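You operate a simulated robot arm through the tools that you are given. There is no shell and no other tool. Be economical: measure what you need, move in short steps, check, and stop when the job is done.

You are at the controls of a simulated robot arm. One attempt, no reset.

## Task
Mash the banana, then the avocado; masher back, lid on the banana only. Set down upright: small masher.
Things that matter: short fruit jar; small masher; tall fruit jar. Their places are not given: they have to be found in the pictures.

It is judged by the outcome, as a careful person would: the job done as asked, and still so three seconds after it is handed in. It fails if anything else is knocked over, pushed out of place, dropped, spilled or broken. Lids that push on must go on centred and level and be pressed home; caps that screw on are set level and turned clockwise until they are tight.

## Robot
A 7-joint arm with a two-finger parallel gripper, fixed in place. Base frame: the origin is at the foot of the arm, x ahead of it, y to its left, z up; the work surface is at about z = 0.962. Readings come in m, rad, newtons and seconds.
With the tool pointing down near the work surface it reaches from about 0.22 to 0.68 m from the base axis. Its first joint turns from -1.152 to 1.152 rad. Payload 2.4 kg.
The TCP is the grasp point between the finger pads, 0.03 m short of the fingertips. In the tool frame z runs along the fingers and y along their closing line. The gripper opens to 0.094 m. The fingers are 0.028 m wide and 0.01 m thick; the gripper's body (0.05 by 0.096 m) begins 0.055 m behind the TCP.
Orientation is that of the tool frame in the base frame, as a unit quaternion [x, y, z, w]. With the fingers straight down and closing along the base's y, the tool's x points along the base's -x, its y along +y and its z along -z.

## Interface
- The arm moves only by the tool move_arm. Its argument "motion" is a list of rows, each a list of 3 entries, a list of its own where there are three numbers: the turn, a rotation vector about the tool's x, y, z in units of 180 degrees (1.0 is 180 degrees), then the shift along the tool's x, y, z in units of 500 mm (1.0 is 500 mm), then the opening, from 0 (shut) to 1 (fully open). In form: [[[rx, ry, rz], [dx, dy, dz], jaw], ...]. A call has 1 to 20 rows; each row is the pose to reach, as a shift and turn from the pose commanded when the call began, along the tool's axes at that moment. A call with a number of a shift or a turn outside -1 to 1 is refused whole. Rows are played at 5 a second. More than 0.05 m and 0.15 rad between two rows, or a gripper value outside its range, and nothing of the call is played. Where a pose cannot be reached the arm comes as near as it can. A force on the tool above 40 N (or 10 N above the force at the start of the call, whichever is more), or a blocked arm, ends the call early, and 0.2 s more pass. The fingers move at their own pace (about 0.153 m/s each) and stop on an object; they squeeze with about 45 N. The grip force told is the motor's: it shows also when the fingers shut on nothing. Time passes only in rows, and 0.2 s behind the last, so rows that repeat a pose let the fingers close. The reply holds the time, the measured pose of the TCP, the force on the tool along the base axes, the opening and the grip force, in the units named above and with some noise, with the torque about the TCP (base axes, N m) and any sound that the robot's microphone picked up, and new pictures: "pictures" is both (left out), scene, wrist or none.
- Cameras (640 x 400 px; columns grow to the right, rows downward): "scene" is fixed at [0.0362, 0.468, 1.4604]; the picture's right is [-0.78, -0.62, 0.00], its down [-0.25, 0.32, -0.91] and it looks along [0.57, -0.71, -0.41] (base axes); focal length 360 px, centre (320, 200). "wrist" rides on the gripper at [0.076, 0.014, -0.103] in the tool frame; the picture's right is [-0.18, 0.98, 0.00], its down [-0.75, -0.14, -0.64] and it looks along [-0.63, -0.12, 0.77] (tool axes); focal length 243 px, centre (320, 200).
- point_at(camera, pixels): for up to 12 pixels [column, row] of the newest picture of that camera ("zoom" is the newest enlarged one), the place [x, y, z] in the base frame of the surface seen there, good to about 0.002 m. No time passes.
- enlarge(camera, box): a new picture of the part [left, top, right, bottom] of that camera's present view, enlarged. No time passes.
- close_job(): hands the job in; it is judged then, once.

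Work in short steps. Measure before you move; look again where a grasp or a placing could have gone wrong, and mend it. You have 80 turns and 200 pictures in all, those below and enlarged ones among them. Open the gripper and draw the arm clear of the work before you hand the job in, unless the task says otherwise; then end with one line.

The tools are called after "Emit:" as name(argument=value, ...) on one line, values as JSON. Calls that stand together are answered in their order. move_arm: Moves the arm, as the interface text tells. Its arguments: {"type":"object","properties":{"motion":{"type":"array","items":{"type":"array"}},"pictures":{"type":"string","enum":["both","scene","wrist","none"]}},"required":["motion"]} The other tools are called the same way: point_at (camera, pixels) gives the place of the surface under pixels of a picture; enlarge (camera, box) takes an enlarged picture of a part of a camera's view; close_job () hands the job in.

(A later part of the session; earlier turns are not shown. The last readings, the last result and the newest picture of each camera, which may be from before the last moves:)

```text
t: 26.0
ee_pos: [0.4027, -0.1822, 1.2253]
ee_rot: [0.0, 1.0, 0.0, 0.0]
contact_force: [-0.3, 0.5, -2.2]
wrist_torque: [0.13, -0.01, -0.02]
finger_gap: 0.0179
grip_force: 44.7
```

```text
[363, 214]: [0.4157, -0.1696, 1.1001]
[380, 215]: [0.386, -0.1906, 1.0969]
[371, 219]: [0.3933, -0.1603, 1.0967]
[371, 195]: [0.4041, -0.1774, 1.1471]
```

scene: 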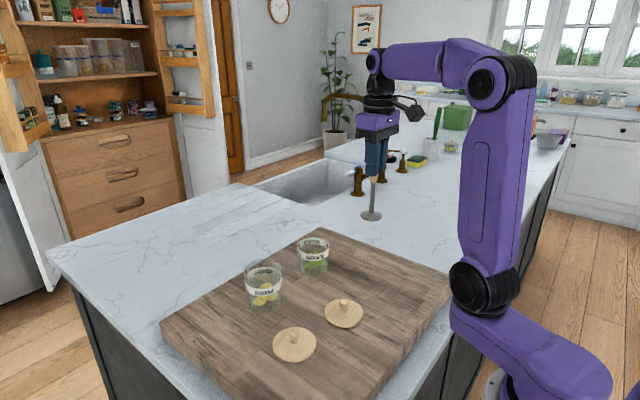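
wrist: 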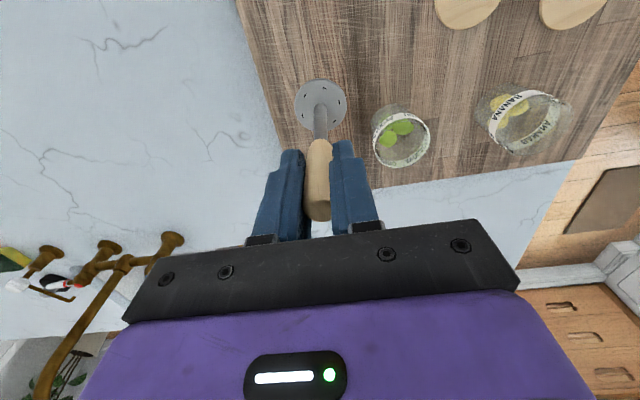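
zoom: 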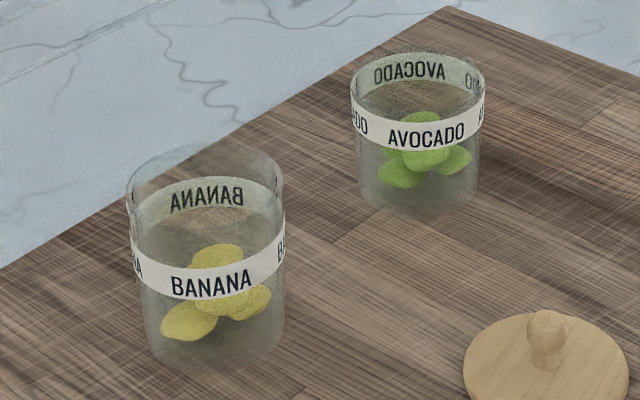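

Circle fits give: banana jar axis (0.498, 0.0715), avocado (0.4975, -0.087), label radius ~0.036; masher foot is ~2 mm +y of the TCP with radius ~0.0235. I carry the masher above the banana jar, foot at ~1.092, above the rims.

Emit:
move_arm(motion=[[[0, 0, 0], [-0.025, 0.065, 0], 0], [[0, 0, 0], [-0.052, 0.14, 0], 0], [[0, 0, 0], [-0.08, 0.215, 0], 0], [[0, 0, 0], [-0.107, 0.29, 0], 0], [[0, 0, 0], [-0.135, 0.365, 0], 0], [[0, 0, 0], [-0.162, 0.44, 0], 0], [[0, 0, 0], [-0.187, 0.503, 0], 0], [[0, 0, 0], [-0.187, 0.503, 0], 0]])

Emit:
enlarge(camera="scene", box=[190, 215, 340, 315])

Emit:
enlarge(camera="wrist", box=[240, 50, 400, 150])

```text
t: 27.8
ee_pos: [0.4965, 0.0709, 1.2247]
ee_rot: [0.0, 1.0, 0.001, 0.0]
contact_force: [-0.6, -0.2, -1.0]
wrist_torque: [-0.02, -0.04, 0.01]
finger_gap: 0.0179
grip_force: 45.0
```

scene: 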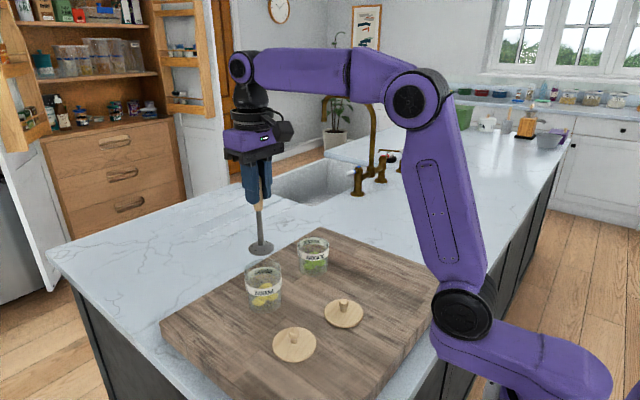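
wrist: 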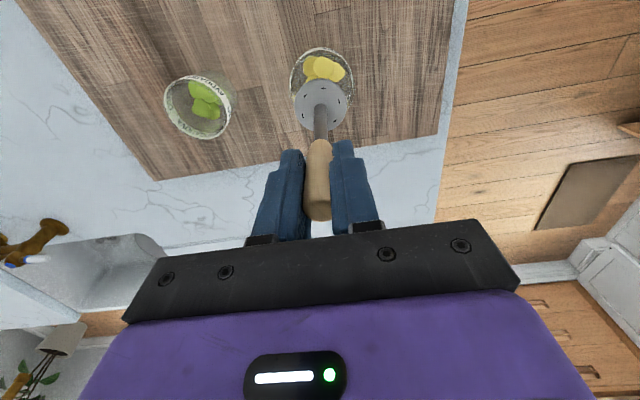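

```text
4.00 times, centred on (265, 265) of scene
```

zoom: 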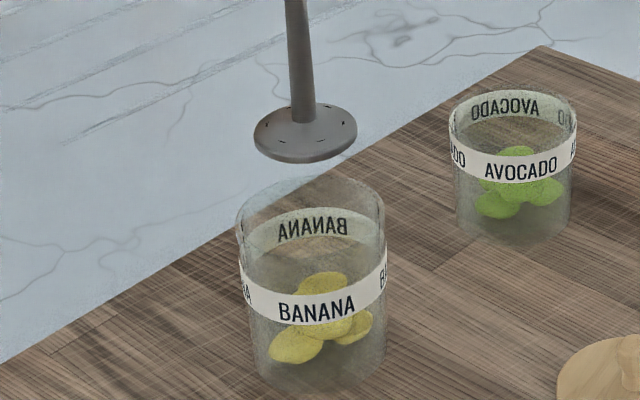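

```text
4.00 times, centred on (320, 100) of wrist
```

zoom: 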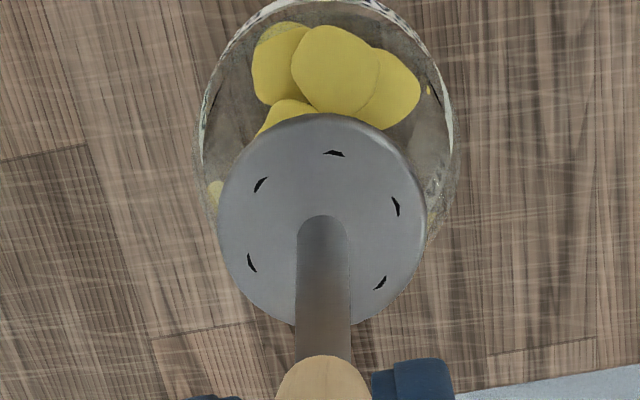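

Foot appears centred over the banana jar. I'll lower it until the foot is just inside the rim and check.

Emit:
move_arm(motion=[[[0, 0, 0], [0, 0, 0.05], 0], [[0, 0, 0], [0, 0, 0.09], 0], [[0, 0, 0], [0, 0, 0.12], 0], [[0, 0, 0], [0, 0, 0.13], 0], [[0, 0, 0], [0, 0, 0.13], 0]])

Emit:
enlarge(camera="scene", box=[190, 215, 340, 315])

Emit:
enlarge(camera="wrist", box=[240, 50, 400, 150])

```text
t: 29.0
ee_pos: [0.4955, 0.0698, 1.1605]
ee_rot: [0.0, 1.0, 0.0, 0.0]
contact_force: [-0.6, 0.1, -0.5]
wrist_torque: [0.01, -0.01, 0.01]
finger_gap: 0.0178
grip_force: 44.7
```

scene: 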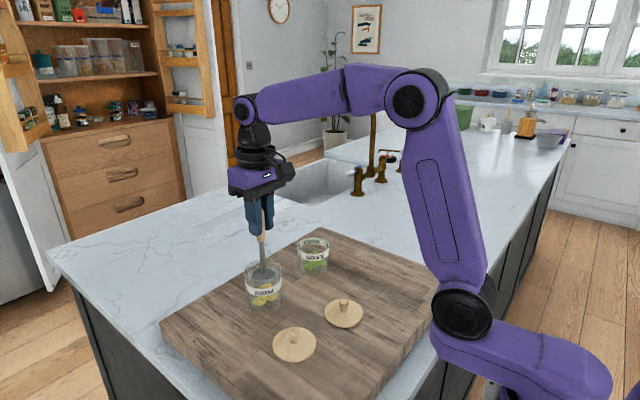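
wrist: 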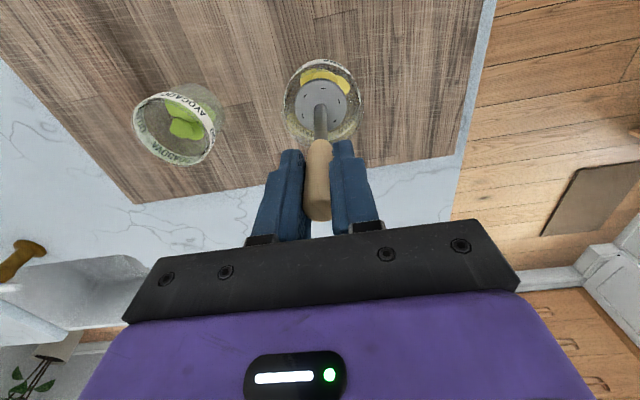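

```text
4.00 times, centred on (265, 265) of scene
```

zoom: 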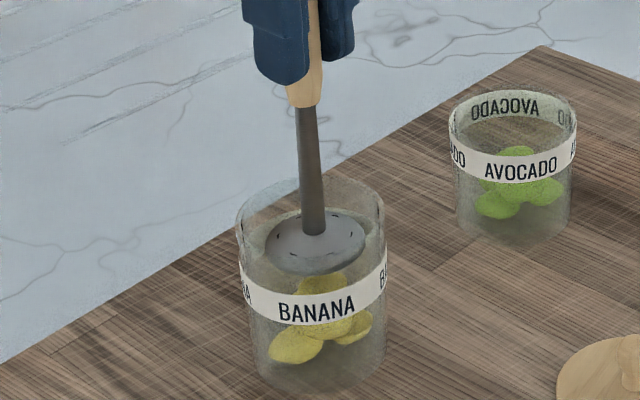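

```text
4.00 times, centred on (320, 100) of wrist
```

zoom: 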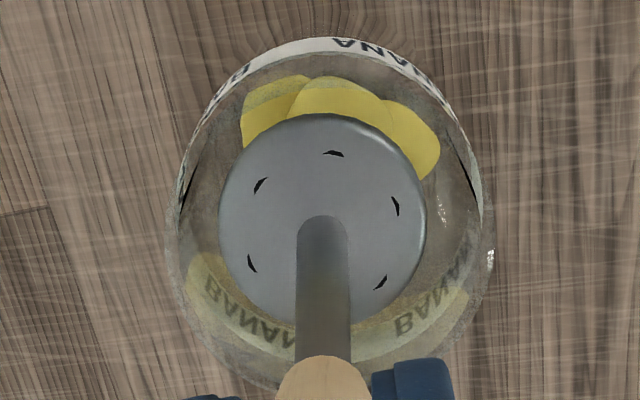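

The foot is inside the rim, well centred. I press down in small steps.

Emit:
move_arm(motion=[[[0, 0, 0], [0, 0, 0.02], 0], [[0, 0, 0], [0, 0, 0.04], 0], [[0, 0, 0], [0, 0, 0.05], 0], [[0, 0, 0], [0, 0, 0.06], 0], [[0, 0, 0], [0, 0, 0.07], 0], [[0, 0, 0], [0, 0, 0.08], 0], [[0, 0, 0], [0, 0, 0.09], 0]])

Emit:
enlarge(camera="scene", box=[190, 215, 340, 315])

```text
t: 30.6
ee_pos: [0.4964, 0.0683, 1.1213]
ee_rot: [-0.001, 1.0, 0.0, 0.006]
contact_force: [-7.0, -0.6, 12.4]
wrist_torque: [-0.19, 0.54, -0.06]
finger_gap: 0.018
grip_force: 45.3
stopped in row 7: the force on the tool passed its limit at 48 N (the readings are from after the stop); the commanded pose is now the measured one
```

scene: 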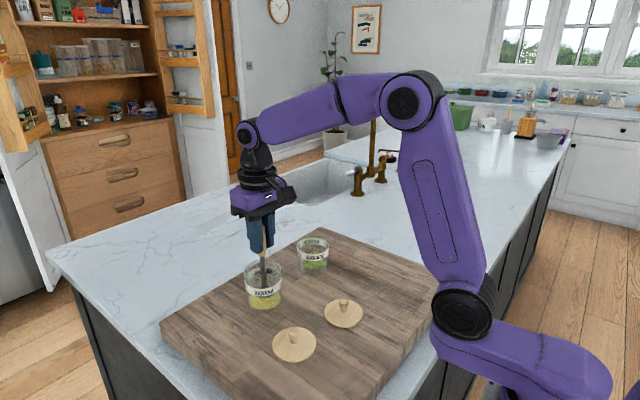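
wrist: 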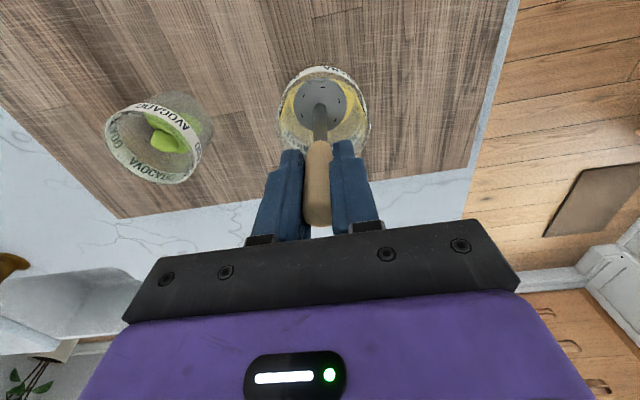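

```text
4.00 times, centred on (265, 265) of scene
```

zoom: 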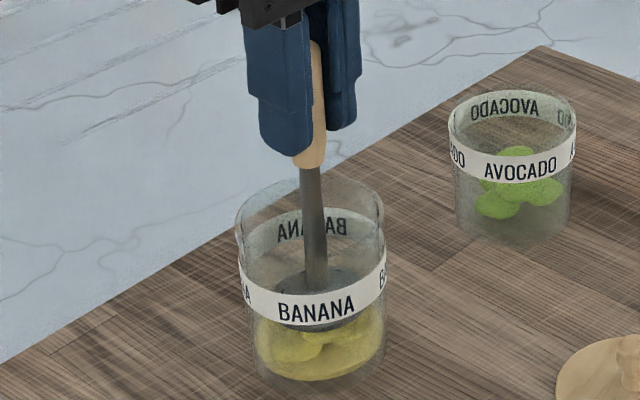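

It is partly mashed (fluffier, lower lumps). I raise 35 mm, correct the small tilt, and press again.

Emit:
move_arm(motion=[[[0, 0.003, 0], [0, 0.002, -0.03], 0], [[0, 0.003, 0], [0, 0.002, -0.06], 0], [[0, 0.003, 0], [0, 0.003, -0.06], 0]], pictures="none")

Emit:
move_arm(motion=[[[0, 0, 0], [0, 0, 0.03], 0], [[0, 0, 0], [0, 0, 0.05], 0], [[0, 0, 0], [0, 0, 0.06], 0], [[0, 0, 0], [0, 0, 0.065], 0], [[0, 0, 0], [0, 0, 0.07], 0], [[0, 0, 0], [0, 0, 0.075], 0], [[0, 0, 0], [0, 0, 0.08], 0], [[0, 0, 0], [0, 0, 0.085], 0]])

Emit:
enlarge(camera="scene", box=[190, 215, 340, 315])

```text
t: 31.4
ee_pos: [0.4979, 0.0713, 1.1503]
ee_rot: [0.001, 1.0, 0.0, 0.002]
contact_force: [0.1, -0.2, -1.5]
wrist_torque: [0.03, -0.04, -0.01]
finger_gap: 0.0178
grip_force: 44.7
```

```text
t: 32.8
ee_pos: [0.4991, 0.0701, 1.1164]
ee_rot: [0.0, 1.0, 0.0, 0.004]
contact_force: [-4.6, -1.6, 11.6]
wrist_torque: [-0.15, 0.29, -0.02]
finger_gap: 0.0178
grip_force: 45.5
stopped in row 7: the force on the tool passed its limit at 45 N (the readings are from after the stop); the commanded pose is now the measured one
```

scene: 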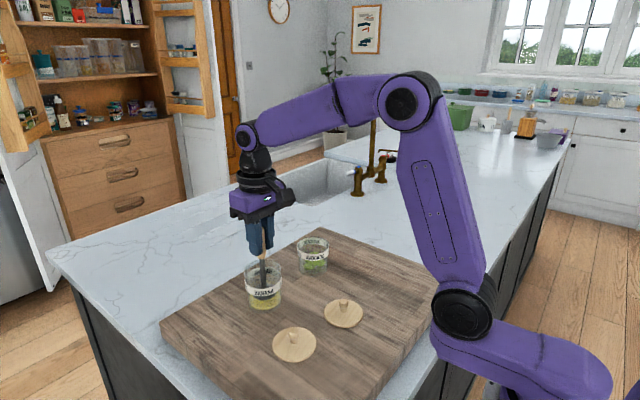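
wrist: 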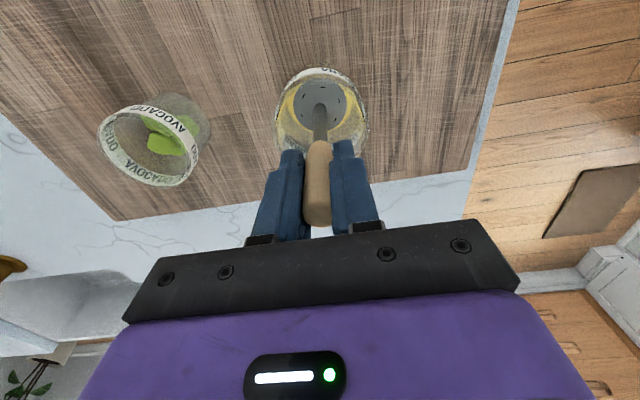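

```text
4.00 times, centred on (265, 265) of scene
```

zoom: 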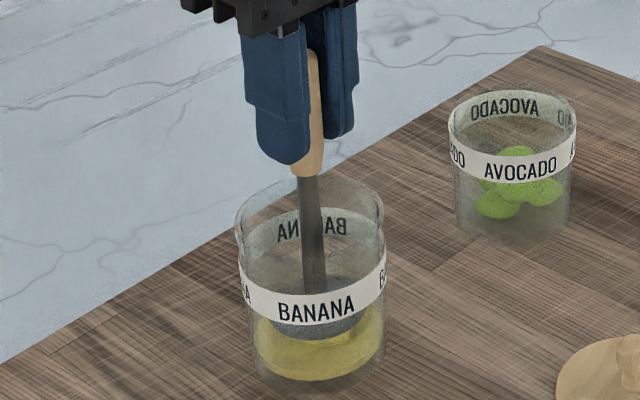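

Now it looks like an even puree. One or two more strokes to see if it goes further.

Emit:
move_arm(motion=[[[0, 0.002, 0], [0, 0, -0.03], 0], [[0, 0.002, 0], [0.002, 0, -0.06], 0], [[0, 0.002, 0], [0.002, 0, -0.06], 0]], pictures="none")

Emit:
move_arm(motion=[[[0, 0, 0], [0, 0, 0.03], 0], [[0, 0, 0], [0, 0, 0.05], 0], [[0, 0, 0], [0, 0, 0.06], 0], [[0, 0, 0], [0, 0, 0.065], 0], [[0, 0, 0], [0, 0, 0.07], 0], [[0, 0, 0], [0, 0, 0.075], 0], [[0, 0, 0], [0, 0, 0.08], 0], [[0, 0, 0], [0, 0, 0.085], 0]], pictures="none")

Emit:
move_arm(motion=[[[0, 0.002, 0], [0, 0, -0.03], 0], [[0, 0.002, 0], [0.002, 0, -0.06], 0], [[0, 0.002, 0], [0.002, 0, -0.06], 0]])

Emit:
enlarge(camera="scene", box=[190, 215, 340, 315])

Emit:
enlarge(camera="wrist", box=[240, 50, 400, 150])

```text
t: 33.6
ee_pos: [0.4971, 0.0702, 1.1464]
ee_rot: [0.0, 1.0, 0.001, 0.0]
contact_force: [0.3, 0.4, 0.0]
wrist_torque: [-0.02, 0.0, 0.01]
finger_gap: 0.018
grip_force: 44.6
```

```text
t: 35.0
ee_pos: [0.4965, 0.0717, 1.1137]
ee_rot: [0.001, 1.0, 0.002, 0.003]
contact_force: [-5.1, -0.7, 11.7]
wrist_torque: [-0.18, 0.32, -0.05]
finger_gap: 0.0177
grip_force: 44.9
stopped in row 7: the force on the tool passed its limit at 44 N (the readings are from after the stop); the commanded pose is now the measured one
```

```text
t: 35.9
ee_pos: [0.4967, 0.07, 1.1416]
ee_rot: [0.0, 1.0, 0.001, 0.0]
contact_force: [0.6, -1.0, -1.5]
wrist_torque: [0.04, 0.02, 0.01]
finger_gap: 0.0178
grip_force: 45.0
```

scene: 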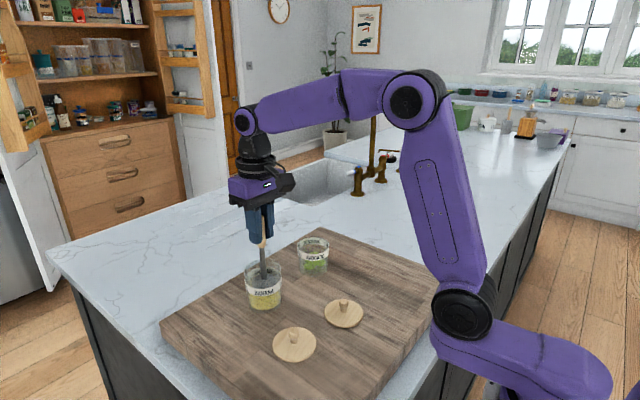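
wrist: 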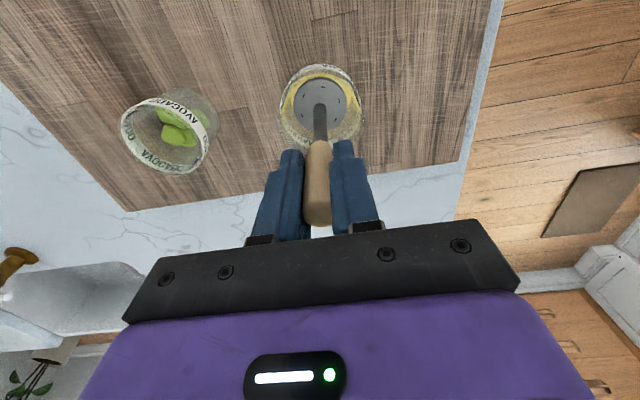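

```text
4.00 times, centred on (265, 265) of scene
```

zoom: 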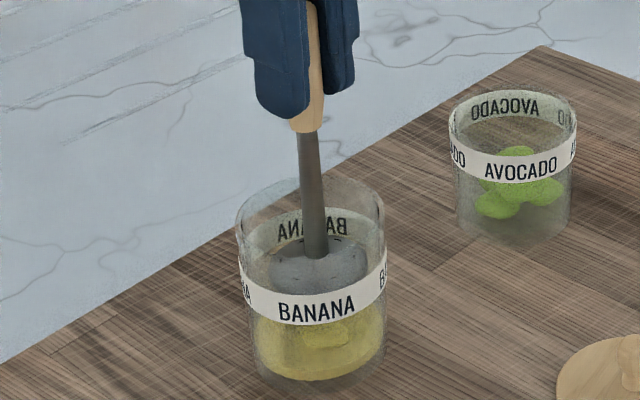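

```text
4.00 times, centred on (320, 100) of wrist
```

zoom: 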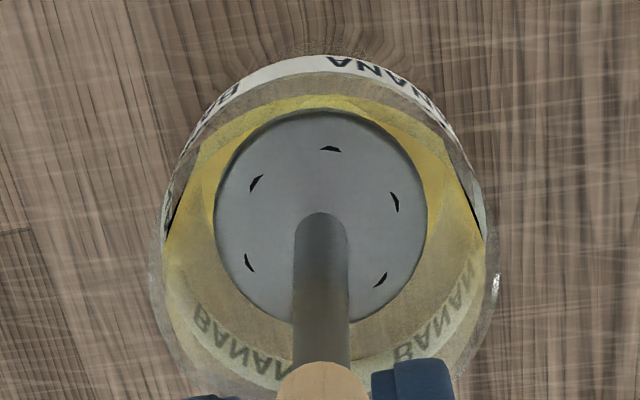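

Each stroke stops lower (1.121, 1.116, 1.114), so it is still giving way. Two more strokes.

Emit:
move_arm(motion=[[[0, 0, 0], [0, 0, 0.03], 0], [[0, 0, 0], [0, 0, 0.05], 0], [[0, 0, 0], [0, 0, 0.055], 0], [[0, 0, 0], [0, 0, 0.06], 0], [[0, 0, 0], [0, 0, 0.065], 0], [[0, 0, 0], [0, 0, 0.07], 0], [[0, 0, 0], [0, 0, 0.075], 0], [[0, 0, 0], [0, 0, 0.08], 0]], pictures="none")

Emit:
move_arm(motion=[[[0, 0.002, 0], [0, 0, -0.03], 0], [[0, 0.002, 0], [0.002, 0, -0.06], 0], [[0, 0.002, 0], [0.002, 0, -0.06], 0]], pictures="none")

Emit:
move_arm(motion=[[[0, 0, 0], [0, 0, 0.03], 0], [[0, 0, 0], [0, 0, 0.05], 0], [[0, 0, 0], [0, 0, 0.055], 0], [[0, 0, 0], [0, 0, 0.06], 0], [[0, 0, 0], [0, 0, 0.065], 0], [[0, 0, 0], [0, 0, 0.07], 0], [[0, 0, 0], [0, 0, 0.075], 0], [[0, 0, 0], [0, 0, 0.08], 0]], pictures="none")

Emit:
move_arm(motion=[[[0, 0.002, 0], [0, 0, -0.03], 0], [[0, 0.002, 0], [0.002, 0, -0.08], 0], [[0, 0.002, 0], [0.002, 0, -0.1], 0], [[0, 0.002, 0], [0.002, 0, -0.1], 0]], pictures="scene")

Emit:
enlarge(camera="scene", box=[190, 215, 340, 315])

```text
t: 37.5
ee_pos: [0.4955, 0.071, 1.1091]
ee_rot: [0.0, 1.0, 0.001, 0.003]
contact_force: [-4.5, -0.9, 13.0]
wrist_torque: [-0.16, 0.29, 0.0]
finger_gap: 0.0178
grip_force: 45.1
stopped in row 8: the force on the tool passed its limit at 44 N (the readings are from after the stop); the commanded pose is now the measured one
```

```text
t: 38.3
ee_pos: [0.4957, 0.0711, 1.1381]
ee_rot: [0.001, 1.0, 0.002, -0.001]
contact_force: [-0.2, -0.4, -0.9]
wrist_torque: [0.0, 0.02, -0.02]
finger_gap: 0.018
grip_force: 44.7
```

```text
t: 39.6
ee_pos: [0.4965, 0.0718, 1.1089]
ee_rot: [-0.001, 1.0, 0.002, 0.004]
contact_force: [-2.2, -0.1, 10.0]
wrist_torque: [-0.13, 0.09, -0.04]
finger_gap: 0.018
grip_force: 44.6
stopped in row 6: the force on the tool passed its limit at 43 N (the readings are from after the stop); the commanded pose is now the measured one
```

```text
t: 40.6
ee_pos: [0.4948, 0.0709, 1.1612]
ee_rot: [0.0, 1.0, 0.002, -0.002]
contact_force: [-0.4, 0.0, -0.9]
wrist_torque: [0.05, -0.03, 0.0]
finger_gap: 0.0177
grip_force: 45.4
```

scene: 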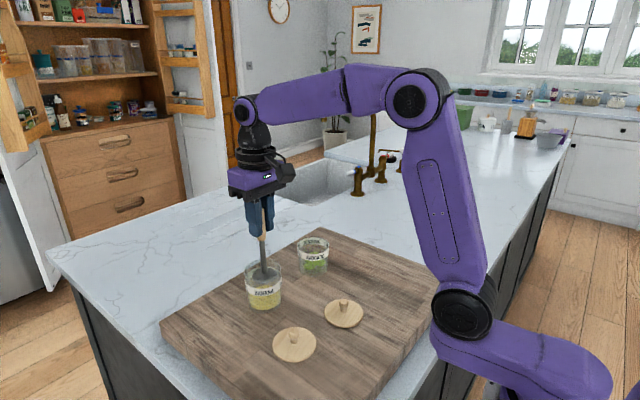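

```text
4.00 times, centred on (265, 265) of scene
```

zoom: 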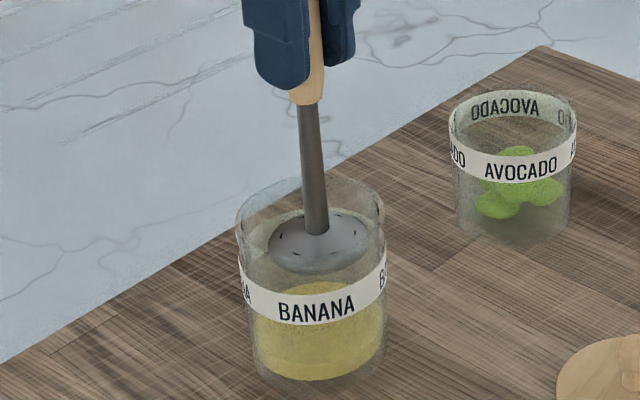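

The banana is now a uniform mash, and the last two strokes stopped at the same height (1.109). I lift the masher clear of the jar and check it.

Emit:
move_arm(motion=[[[0, -0.001, 0], [0, 0, -0.06], 0], [[0, -0.001, 0], [0, 0, -0.13], 0], [[0, -0.001, 0], [0, 0, -0.14], 0], [[0, -0.001, 0], [0, 0, -0.14], 0]])

Emit:
enlarge(camera="wrist", box=[240, 50, 400, 150])

Emit:
point_at(camera="zoom", pixels=[[224, 215], [420, 215], [260, 185], [395, 208], [250, 262], [378, 285], [333, 153], [322, 240], [322, 345]])

Emit:
enlarge(camera="scene", box=[190, 195, 350, 315])

```text
t: 41.6
ee_pos: [0.4942, 0.0712, 1.2289]
ee_rot: [0.001, 1.0, 0.002, 0.0]
contact_force: [0.4, 0.0, -0.9]
wrist_torque: [-0.03, 0.01, -0.01]
finger_gap: 0.018
grip_force: 45.1
```

scene: 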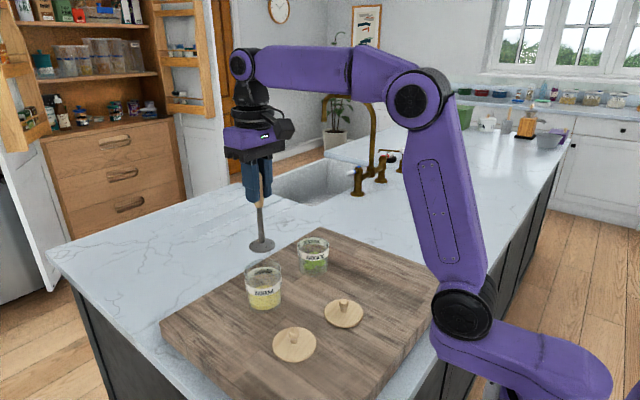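
wrist: 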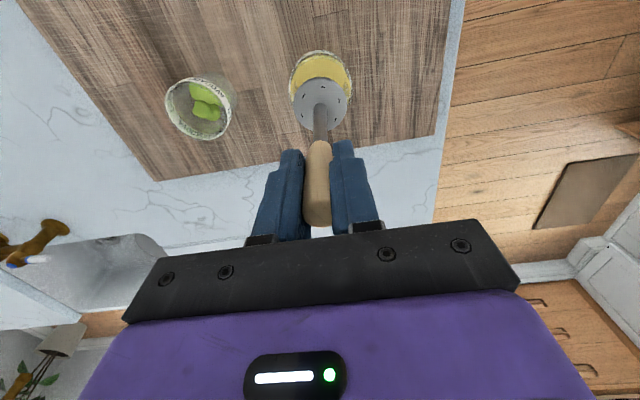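

```text
4.00 times, centred on (320, 100) of wrist
```

zoom: 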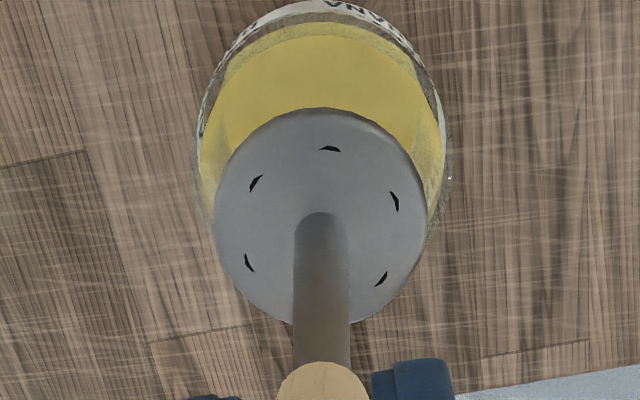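

```text
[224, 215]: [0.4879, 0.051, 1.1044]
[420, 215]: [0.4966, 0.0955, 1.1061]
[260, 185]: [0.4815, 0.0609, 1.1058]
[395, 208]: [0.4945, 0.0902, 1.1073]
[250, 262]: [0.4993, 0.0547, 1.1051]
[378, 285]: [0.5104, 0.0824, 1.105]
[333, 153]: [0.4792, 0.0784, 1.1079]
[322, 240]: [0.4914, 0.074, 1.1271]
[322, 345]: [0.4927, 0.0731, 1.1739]
```

```text
3.33 times, centred on (270, 255) of scene
```

zoom: 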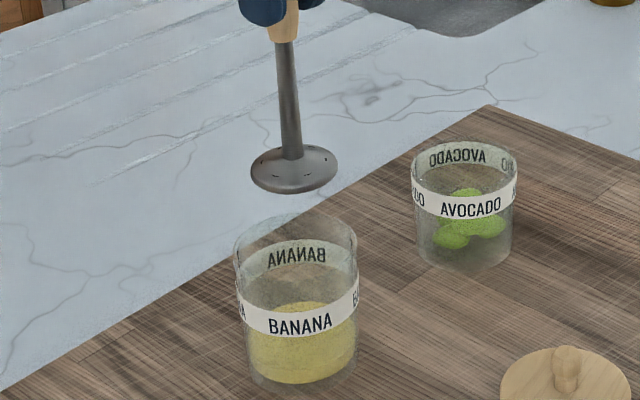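

The mash is level and even. The masher slid ~4 mm in the grip but is still straight. Now I move over the avocado jar, foot just above its rim.

Emit:
move_arm(motion=[[[0, 0, 0], [-0.001, -0.07, 0], 0], [[0, 0, 0], [-0.002, -0.14, 0], 0], [[0, 0, 0], [-0.003, -0.21, 0], 0], [[0, 0, 0], [-0.005, -0.28, 0], 0], [[0, 0, 0], [-0.007, -0.32, 0], 0], [[0, 0, 0], [-0.007, -0.32, 0.06], 0], [[0, 0, 0], [-0.007, -0.32, 0.11], 0], [[0, 0, 0], [-0.007, -0.32, 0.11], 0]])

Emit:
enlarge(camera="scene", box=[240, 195, 400, 295])

Emit:
enlarge(camera="wrist", box=[240, 50, 400, 150])

```text
t: 43.4
ee_pos: [0.4983, -0.0895, 1.1717]
ee_rot: [0.001, 1.0, 0.001, 0.0]
contact_force: [1.0, 0.1, -0.7]
wrist_torque: [0.03, 0.03, -0.01]
finger_gap: 0.0178
grip_force: 45.2
```

scene: 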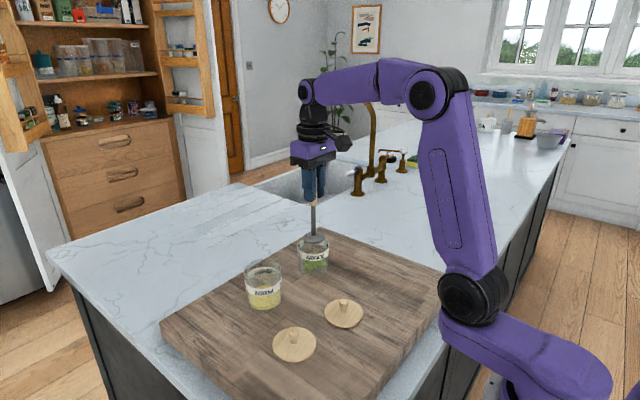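
wrist: 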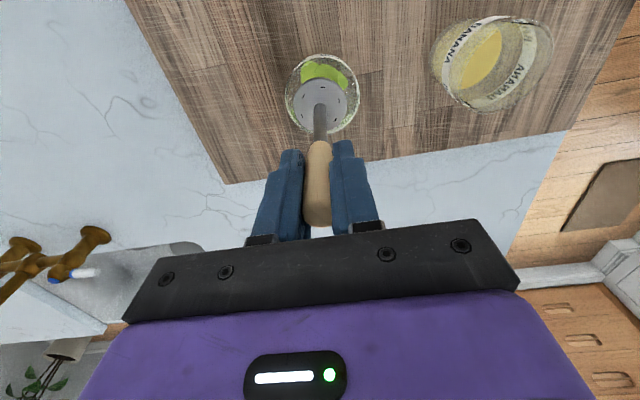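

```text
4.00 times, centred on (320, 245) of scene
```

zoom: 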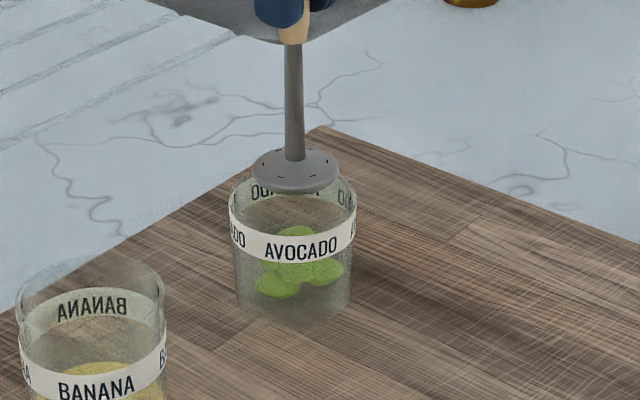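

```text
4.00 times, centred on (320, 100) of wrist
```

zoom: 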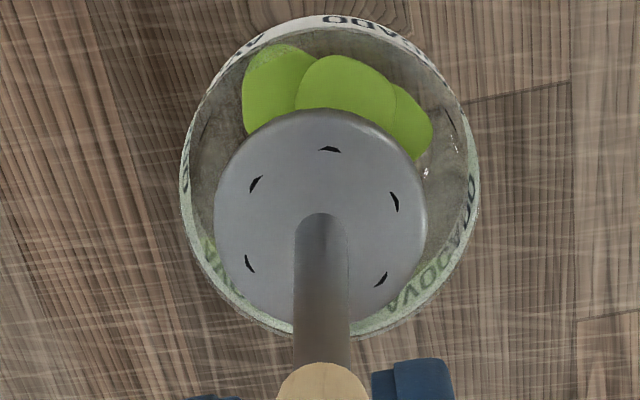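

Foot is nearly centred (jar spans 183–480, foot 215–427 in the zoom): I nudge 1.5 mm +y and lower just inside.

Emit:
move_arm(motion=[[[0, 0, 0], [0, 0.0035, 0], 0], [[0, 0, 0], [0, 0.0035, 0.02], 0], [[0, 0, 0], [0, 0.0035, 0.04], 0], [[0, 0, 0], [0, 0.0035, 0.055], 0], [[0, 0, 0], [0, 0.0035, 0.055], 0]], pictures="wrist")

Emit:
enlarge(camera="wrist", box=[240, 50, 400, 150])

Emit:
enlarge(camera="scene", box=[240, 195, 400, 295])

```text
t: 44.6
ee_pos: [0.4989, -0.0874, 1.1463]
ee_rot: [0.001, 1.0, 0.002, -0.001]
contact_force: [0.6, -0.4, -1.7]
wrist_torque: [-0.01, 0.01, 0.01]
finger_gap: 0.0179
grip_force: 45.0
```

wrist: 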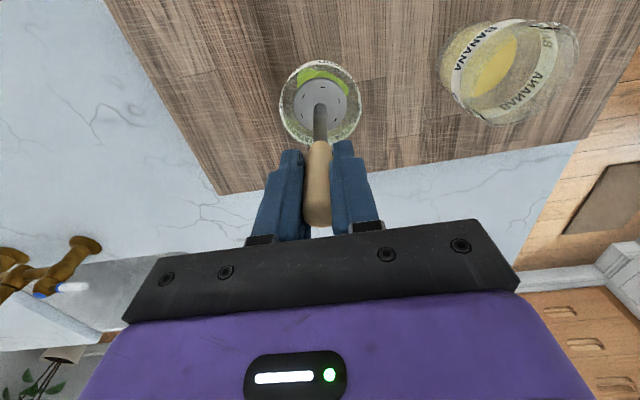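

```text
4.00 times, centred on (320, 100) of wrist
```

zoom: 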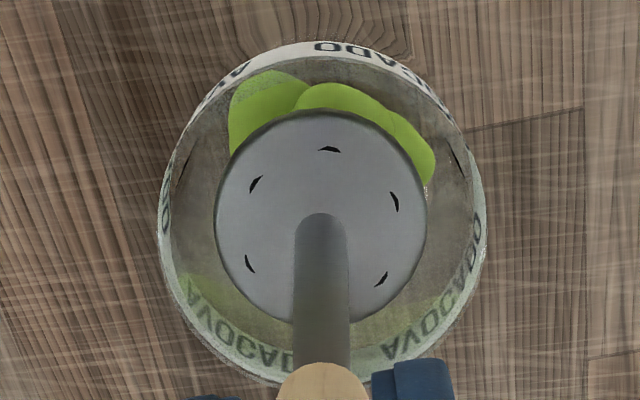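

```text
4.00 times, centred on (320, 245) of scene
```

zoom: 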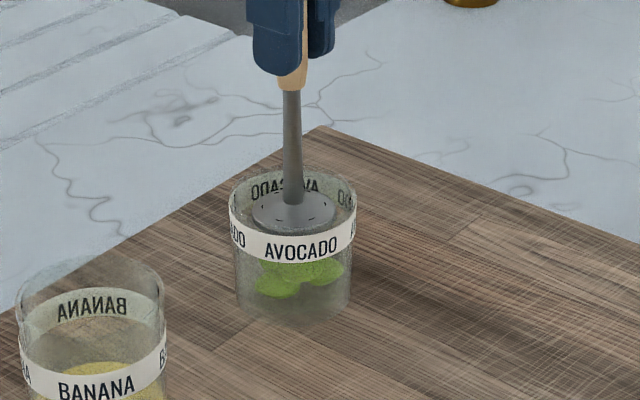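

Centred inside the jar. Now mashing strokes on the avocado.

Emit:
move_arm(motion=[[[0, 0, 0], [0, 0, 0.015], 0], [[0, 0, 0], [0, 0, 0.03], 0], [[0, 0, 0], [0, 0, 0.04], 0], [[0, 0, 0], [0, 0, 0.045], 0], [[0, 0, 0], [0, 0, 0.05], 0], [[0, 0, 0], [0, 0, 0.055], 0], [[0, 0, 0], [0, 0, 0.06], 0], [[0, 0, 0], [0, 0, 0.065], 0]], pictures="none")

Emit:
move_arm(motion=[[[0, 0.002, 0], [0, 0, -0.03], 0], [[0, 0.002, 0], [0, 0, -0.05], 0], [[0, 0.002, 0], [0, 0, -0.05], 0]], pictures="none")

Emit:
move_arm(motion=[[[0, 0, 0], [0, 0, 0.03], 0], [[0, 0, 0], [0, 0, 0.045], 0], [[0, 0, 0], [0, 0, 0.05], 0], [[0, 0, 0], [0, 0, 0.055], 0], [[0, 0, 0], [0, 0, 0.06], 0], [[0, 0, 0], [0, 0, 0.065], 0], [[0, 0, 0], [0, 0, 0.07], 0], [[0, 0, 0], [0, 0, 0.075], 0]], pictures="scene")

Emit:
enlarge(camera="scene", box=[240, 195, 400, 295])

```text
t: 46.1
ee_pos: [0.4982, -0.0883, 1.1215]
ee_rot: [0.001, 1.0, 0.001, 0.004]
contact_force: [-2.6, 1.2, 10.4]
wrist_torque: [0.04, 0.07, 0.02]
finger_gap: 0.018
grip_force: 44.7
stopped in row 7: the force on the tool passed its limit at 44 N (the readings are from after the stop); the commanded pose is now the measured one
```

```text
t: 46.9
ee_pos: [0.4985, -0.0874, 1.146]
ee_rot: [0.001, 1.0, 0.0, 0.0]
contact_force: [0.5, -0.2, -1.7]
wrist_torque: [0.03, -0.01, -0.01]
finger_gap: 0.0178
grip_force: 44.6
```

```text
t: 48.4
ee_pos: [0.4981, -0.0871, 1.1183]
ee_rot: [0.001, 1.0, 0.001, 0.003]
contact_force: [-4.2, 1.5, 11.1]
wrist_torque: [0.09, 0.27, -0.01]
finger_gap: 0.0179
grip_force: 44.5
stopped in row 7: the force on the tool passed its limit at 45 N (the readings are from after the stop); the commanded pose is now the measured one
```

scene: 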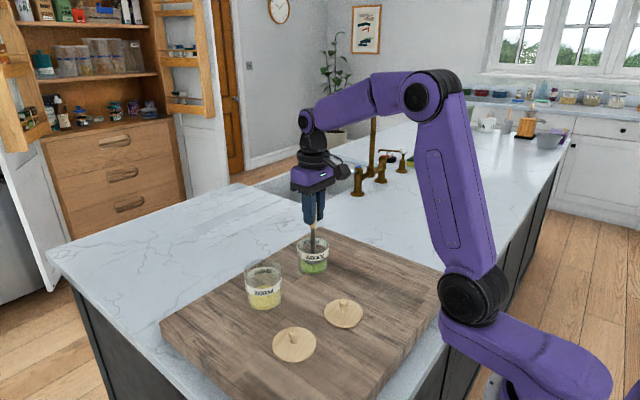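

```text
4.00 times, centred on (320, 245) of scene
```

zoom: 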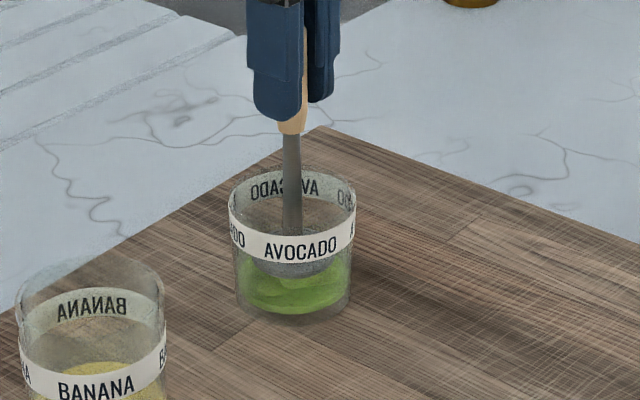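

Progressing; two more strokes.

Emit:
move_arm(motion=[[[0, 0.002, 0], [0, 0, -0.03], 0], [[0, 0.002, 0], [0, 0, -0.05], 0], [[0, 0.002, 0], [0, 0, -0.05], 0]], pictures="none")

Emit:
move_arm(motion=[[[0, 0, 0], [0, 0, 0.03], 0], [[0, 0, 0], [0, 0, 0.045], 0], [[0, 0, 0], [0, 0, 0.05], 0], [[0, 0, 0], [0, 0, 0.055], 0], [[0, 0, 0], [0, 0, 0.06], 0], [[0, 0, 0], [0, 0, 0.065], 0], [[0, 0, 0], [0, 0, 0.07], 0], [[0, 0, 0], [0, 0, 0.075], 0]], pictures="none")

Emit:
move_arm(motion=[[[0, 0.002, 0], [0, 0, -0.03], 0], [[0, 0.002, 0], [0, 0, -0.05], 0], [[0, 0.002, 0], [0, 0, -0.05], 0]], pictures="none")

Emit:
move_arm(motion=[[[0, 0, 0], [0, 0, 0.03], 0], [[0, 0, 0], [0, 0, 0.045], 0], [[0, 0, 0], [0, 0, 0.05], 0], [[0, 0, 0], [0, 0, 0.055], 0], [[0, 0, 0], [0, 0, 0.06], 0], [[0, 0, 0], [0, 0, 0.065], 0], [[0, 0, 0], [0, 0, 0.07], 0], [[0, 0, 0], [0, 0, 0.075], 0]], pictures="none")

Emit:
move_arm(motion=[[[0, 0.002, 0], [0, 0, -0.03], 0], [[0, 0.002, 0], [0, 0, -0.05], 0], [[0, 0.002, 0], [0, 0, -0.05], 0]], pictures="none")

Emit:
move_arm(motion=[[[0, 0, 0], [0, 0, 0.03], 0], [[0, 0, 0], [0, 0, 0.045], 0], [[0, 0, 0], [0, 0, 0.05], 0], [[0, 0, 0], [0, 0, 0.055], 0], [[0, 0, 0], [0, 0, 0.06], 0], [[0, 0, 0], [0, 0, 0.065], 0], [[0, 0, 0], [0, 0, 0.07], 0], [[0, 0, 0], [0, 0, 0.075], 0]], pictures="scene")

Emit:
enlarge(camera="scene", box=[240, 195, 400, 295])

```text
t: 49.2
ee_pos: [0.4992, -0.0863, 1.1412]
ee_rot: [0.001, 1.0, 0.001, 0.0]
contact_force: [0.3, 0.4, -1.4]
wrist_torque: [0.0, -0.03, 0.02]
finger_gap: 0.0178
grip_force: 45.0
```

```text
t: 50.6
ee_pos: [0.498, -0.0876, 1.1124]
ee_rot: [0.0, 1.0, 0.0, 0.003]
contact_force: [-5.9, 1.3, 13.6]
wrist_torque: [0.18, 0.33, 0.03]
finger_gap: 0.0178
grip_force: 45.3
stopped in row 7: the force on the tool passed its limit at 44 N (the readings are from after the stop); the commanded pose is now the measured one
```

```text
t: 51.4
ee_pos: [0.4992, -0.0877, 1.1366]
ee_rot: [0.001, 1.0, 0.0, -0.001]
contact_force: [0.4, 0.3, -1.1]
wrist_torque: [-0.02, -0.01, 0.0]
finger_gap: 0.0181
grip_force: 45.2
```

```text
t: 52.9
ee_pos: [0.4988, -0.0875, 1.1104]
ee_rot: [0.001, 1.0, 0.0, 0.004]
contact_force: [-3.4, 0.8, 11.0]
wrist_torque: [0.06, 0.1, 0.01]
finger_gap: 0.0176
grip_force: 45.2
stopped in row 7: the force on the tool passed its limit at 45 N (the readings are from after the stop); the commanded pose is now the measured one
```

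```text
t: 53.6
ee_pos: [0.4993, -0.087, 1.1335]
ee_rot: [0.001, 1.0, -0.001, -0.001]
contact_force: [0.3, 0.0, -0.6]
wrist_torque: [-0.02, -0.02, -0.01]
finger_gap: 0.0178
grip_force: 45.5
```

```text
t: 54.8
ee_pos: [0.4985, -0.0867, 1.1102]
ee_rot: [0.002, 1.0, 0.0, 0.002]
contact_force: [-2.7, 1.1, 11.2]
wrist_torque: [0.15, 0.09, 0.05]
finger_gap: 0.0175
grip_force: 45.3
stopped in row 5: the force on the tool passed its limit at 45 N (the readings are from after the stop); the commanded pose is now the measured one
```

scene: 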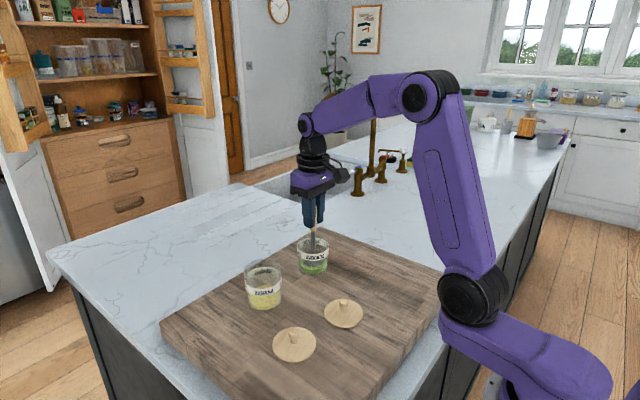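

```text
4.00 times, centred on (320, 245) of scene
```

zoom: 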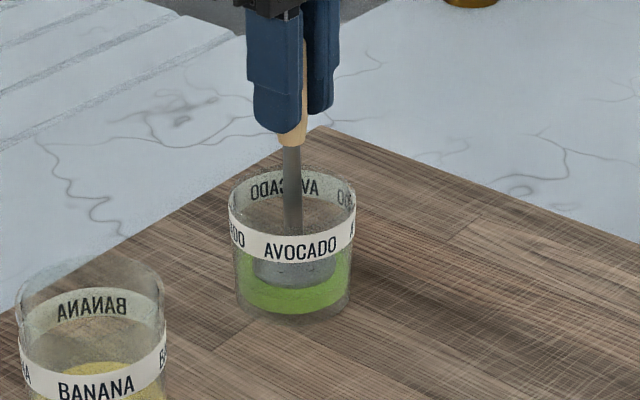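

The last strokes end at the same height (1.110); the avocado looks uniform. I lift the masher well clear (to ~1.235) and look.

Emit:
move_arm(motion=[[[0, 0.001, 0], [0, 0, -0.03], 0], [[0, 0.0015, 0], [0, 0, -0.1], 0], [[0, 0.0015, 0], [0, 0, -0.18], 0], [[0, 0.0015, 0], [0, 0, -0.25], 0], [[0, 0.0015, 0], [0, 0, -0.25], 0]])

Emit:
enlarge(camera="scene", box=[230, 215, 390, 315])

Emit:
enlarge(camera="wrist", box=[240, 50, 400, 150])

Emit:
point_at(camera="zoom", pixels=[[224, 215], [420, 215], [258, 185], [395, 203], [249, 264], [380, 281], [330, 149], [322, 240], [322, 345]])

```text
t: 56.0
ee_pos: [0.4997, -0.0875, 1.2345]
ee_rot: [0.001, 1.0, -0.001, -0.002]
contact_force: [-0.3, 0.0, -1.2]
wrist_torque: [0.01, 0.0, -0.01]
finger_gap: 0.0177
grip_force: 44.8
```

scene: 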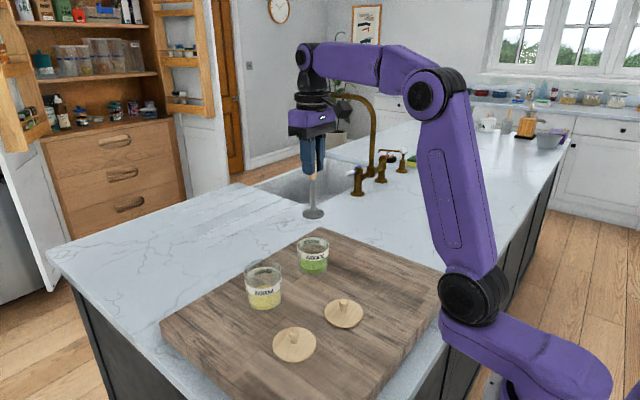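
wrist: 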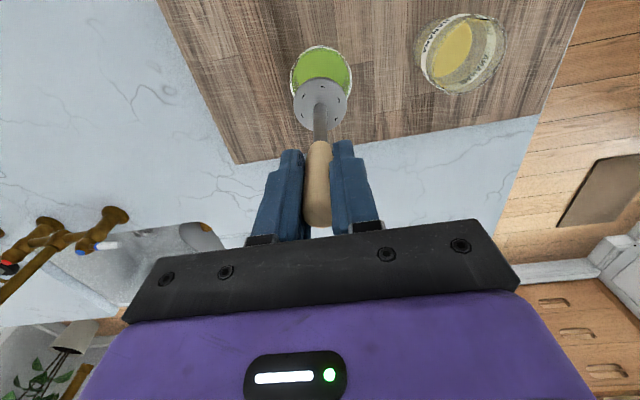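

```text
4.00 times, centred on (310, 265) of scene
```

zoom: 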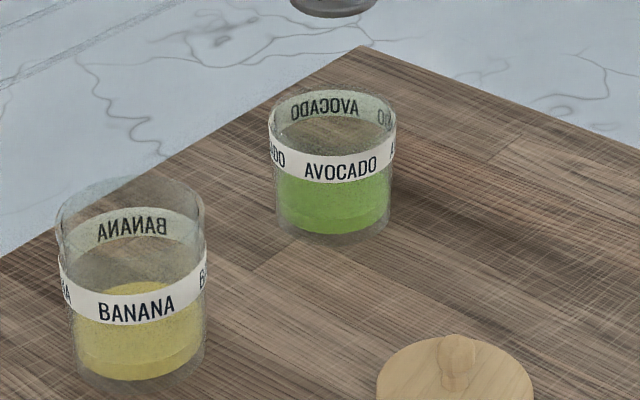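

```text
4.00 times, centred on (320, 100) of wrist
```

zoom: 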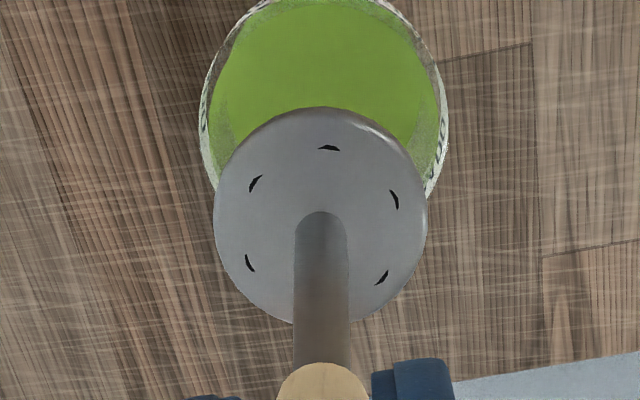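

```text
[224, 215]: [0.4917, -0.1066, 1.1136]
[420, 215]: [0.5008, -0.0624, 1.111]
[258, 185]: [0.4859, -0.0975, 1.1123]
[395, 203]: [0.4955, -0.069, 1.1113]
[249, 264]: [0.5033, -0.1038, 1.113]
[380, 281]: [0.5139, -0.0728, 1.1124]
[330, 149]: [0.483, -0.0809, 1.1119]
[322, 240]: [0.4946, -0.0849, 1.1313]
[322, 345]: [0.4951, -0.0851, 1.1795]
```

Both fruits are uniformly mashed. The foot sits at offset (-0.003, +0.0025) from the TCP; I carry the masher back toward its original place (0.4035, -0.183), stopping ~15 mm above the board.

Emit:
move_arm(motion=[[[0, -0.001, 0], [0.045, -0.049, 0], 0], [[0, -0.001, 0], [0.092, -0.098, 0], 0], [[0, -0.001, 0], [0.138, -0.147, 0], 0], [[0, -0.001, 0], [0.185, -0.1966, 0], 0], [[0, -0.001, 0], [0.185, -0.1966, 0.07], 0], [[0, -0.001, 0], [0.185, -0.1966, 0.14], 0], [[0, -0.001, 0], [0.185, -0.1966, 0.21], 0], [[0, -0.001, 0], [0.185, -0.1966, 0.255], 0], [[0, -0.001, 0], [0.185, -0.1966, 0.255], 0]])

Emit:
enlarge(camera="wrist", box=[240, 50, 400, 150])

Emit:
point_at(camera="zoom", pixels=[[224, 215], [420, 215], [258, 185], [395, 203], [249, 264], [380, 281], [330, 149]])

Emit:
enlarge(camera="scene", box=[310, 190, 430, 280])

```text
t: 58.0
ee_pos: [0.405, -0.1861, 1.1068]
ee_rot: [0.002, 1.0, -0.001, 0.0]
contact_force: [0.0, 0.3, -0.5]
wrist_torque: [-0.02, 0.02, 0.0]
finger_gap: 0.0174
grip_force: 45.0
```

scene: 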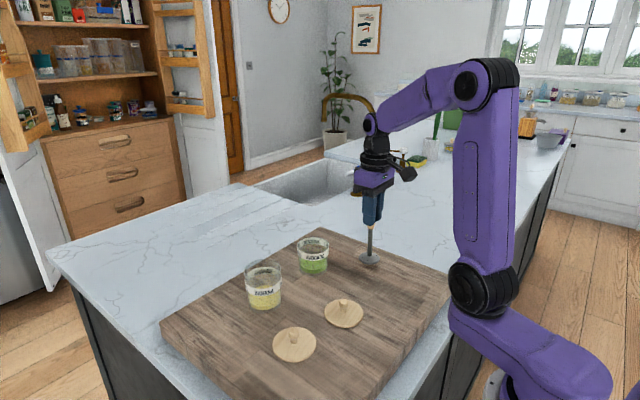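
wrist: 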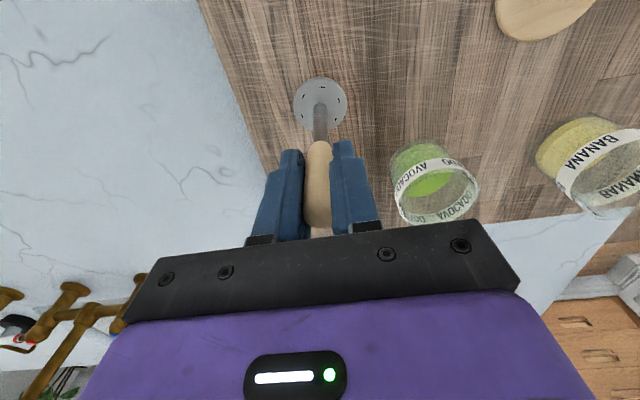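

```text
4.00 times, centred on (320, 100) of wrist
```

zoom: 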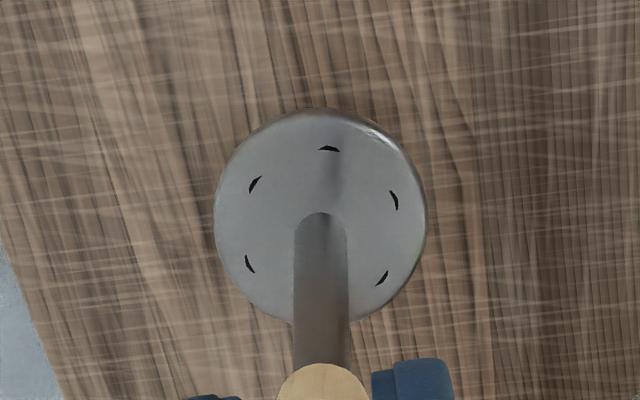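

```text
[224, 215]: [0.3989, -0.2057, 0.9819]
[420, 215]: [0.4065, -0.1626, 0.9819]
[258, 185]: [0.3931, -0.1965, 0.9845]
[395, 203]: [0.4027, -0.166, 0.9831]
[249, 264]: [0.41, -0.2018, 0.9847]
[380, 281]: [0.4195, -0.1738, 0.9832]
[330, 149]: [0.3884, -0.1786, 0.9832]
```

```text
4.44 times, centred on (370, 235) of scene
```

zoom: 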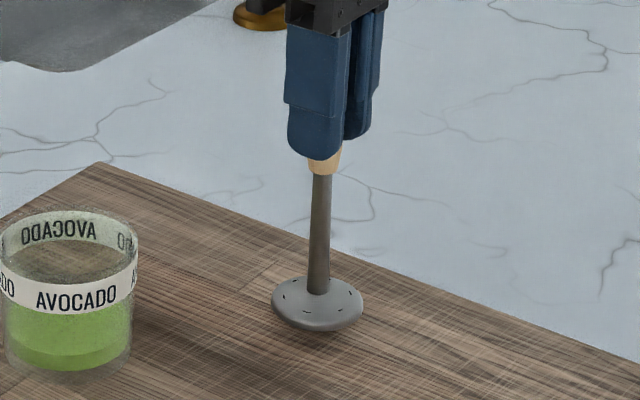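

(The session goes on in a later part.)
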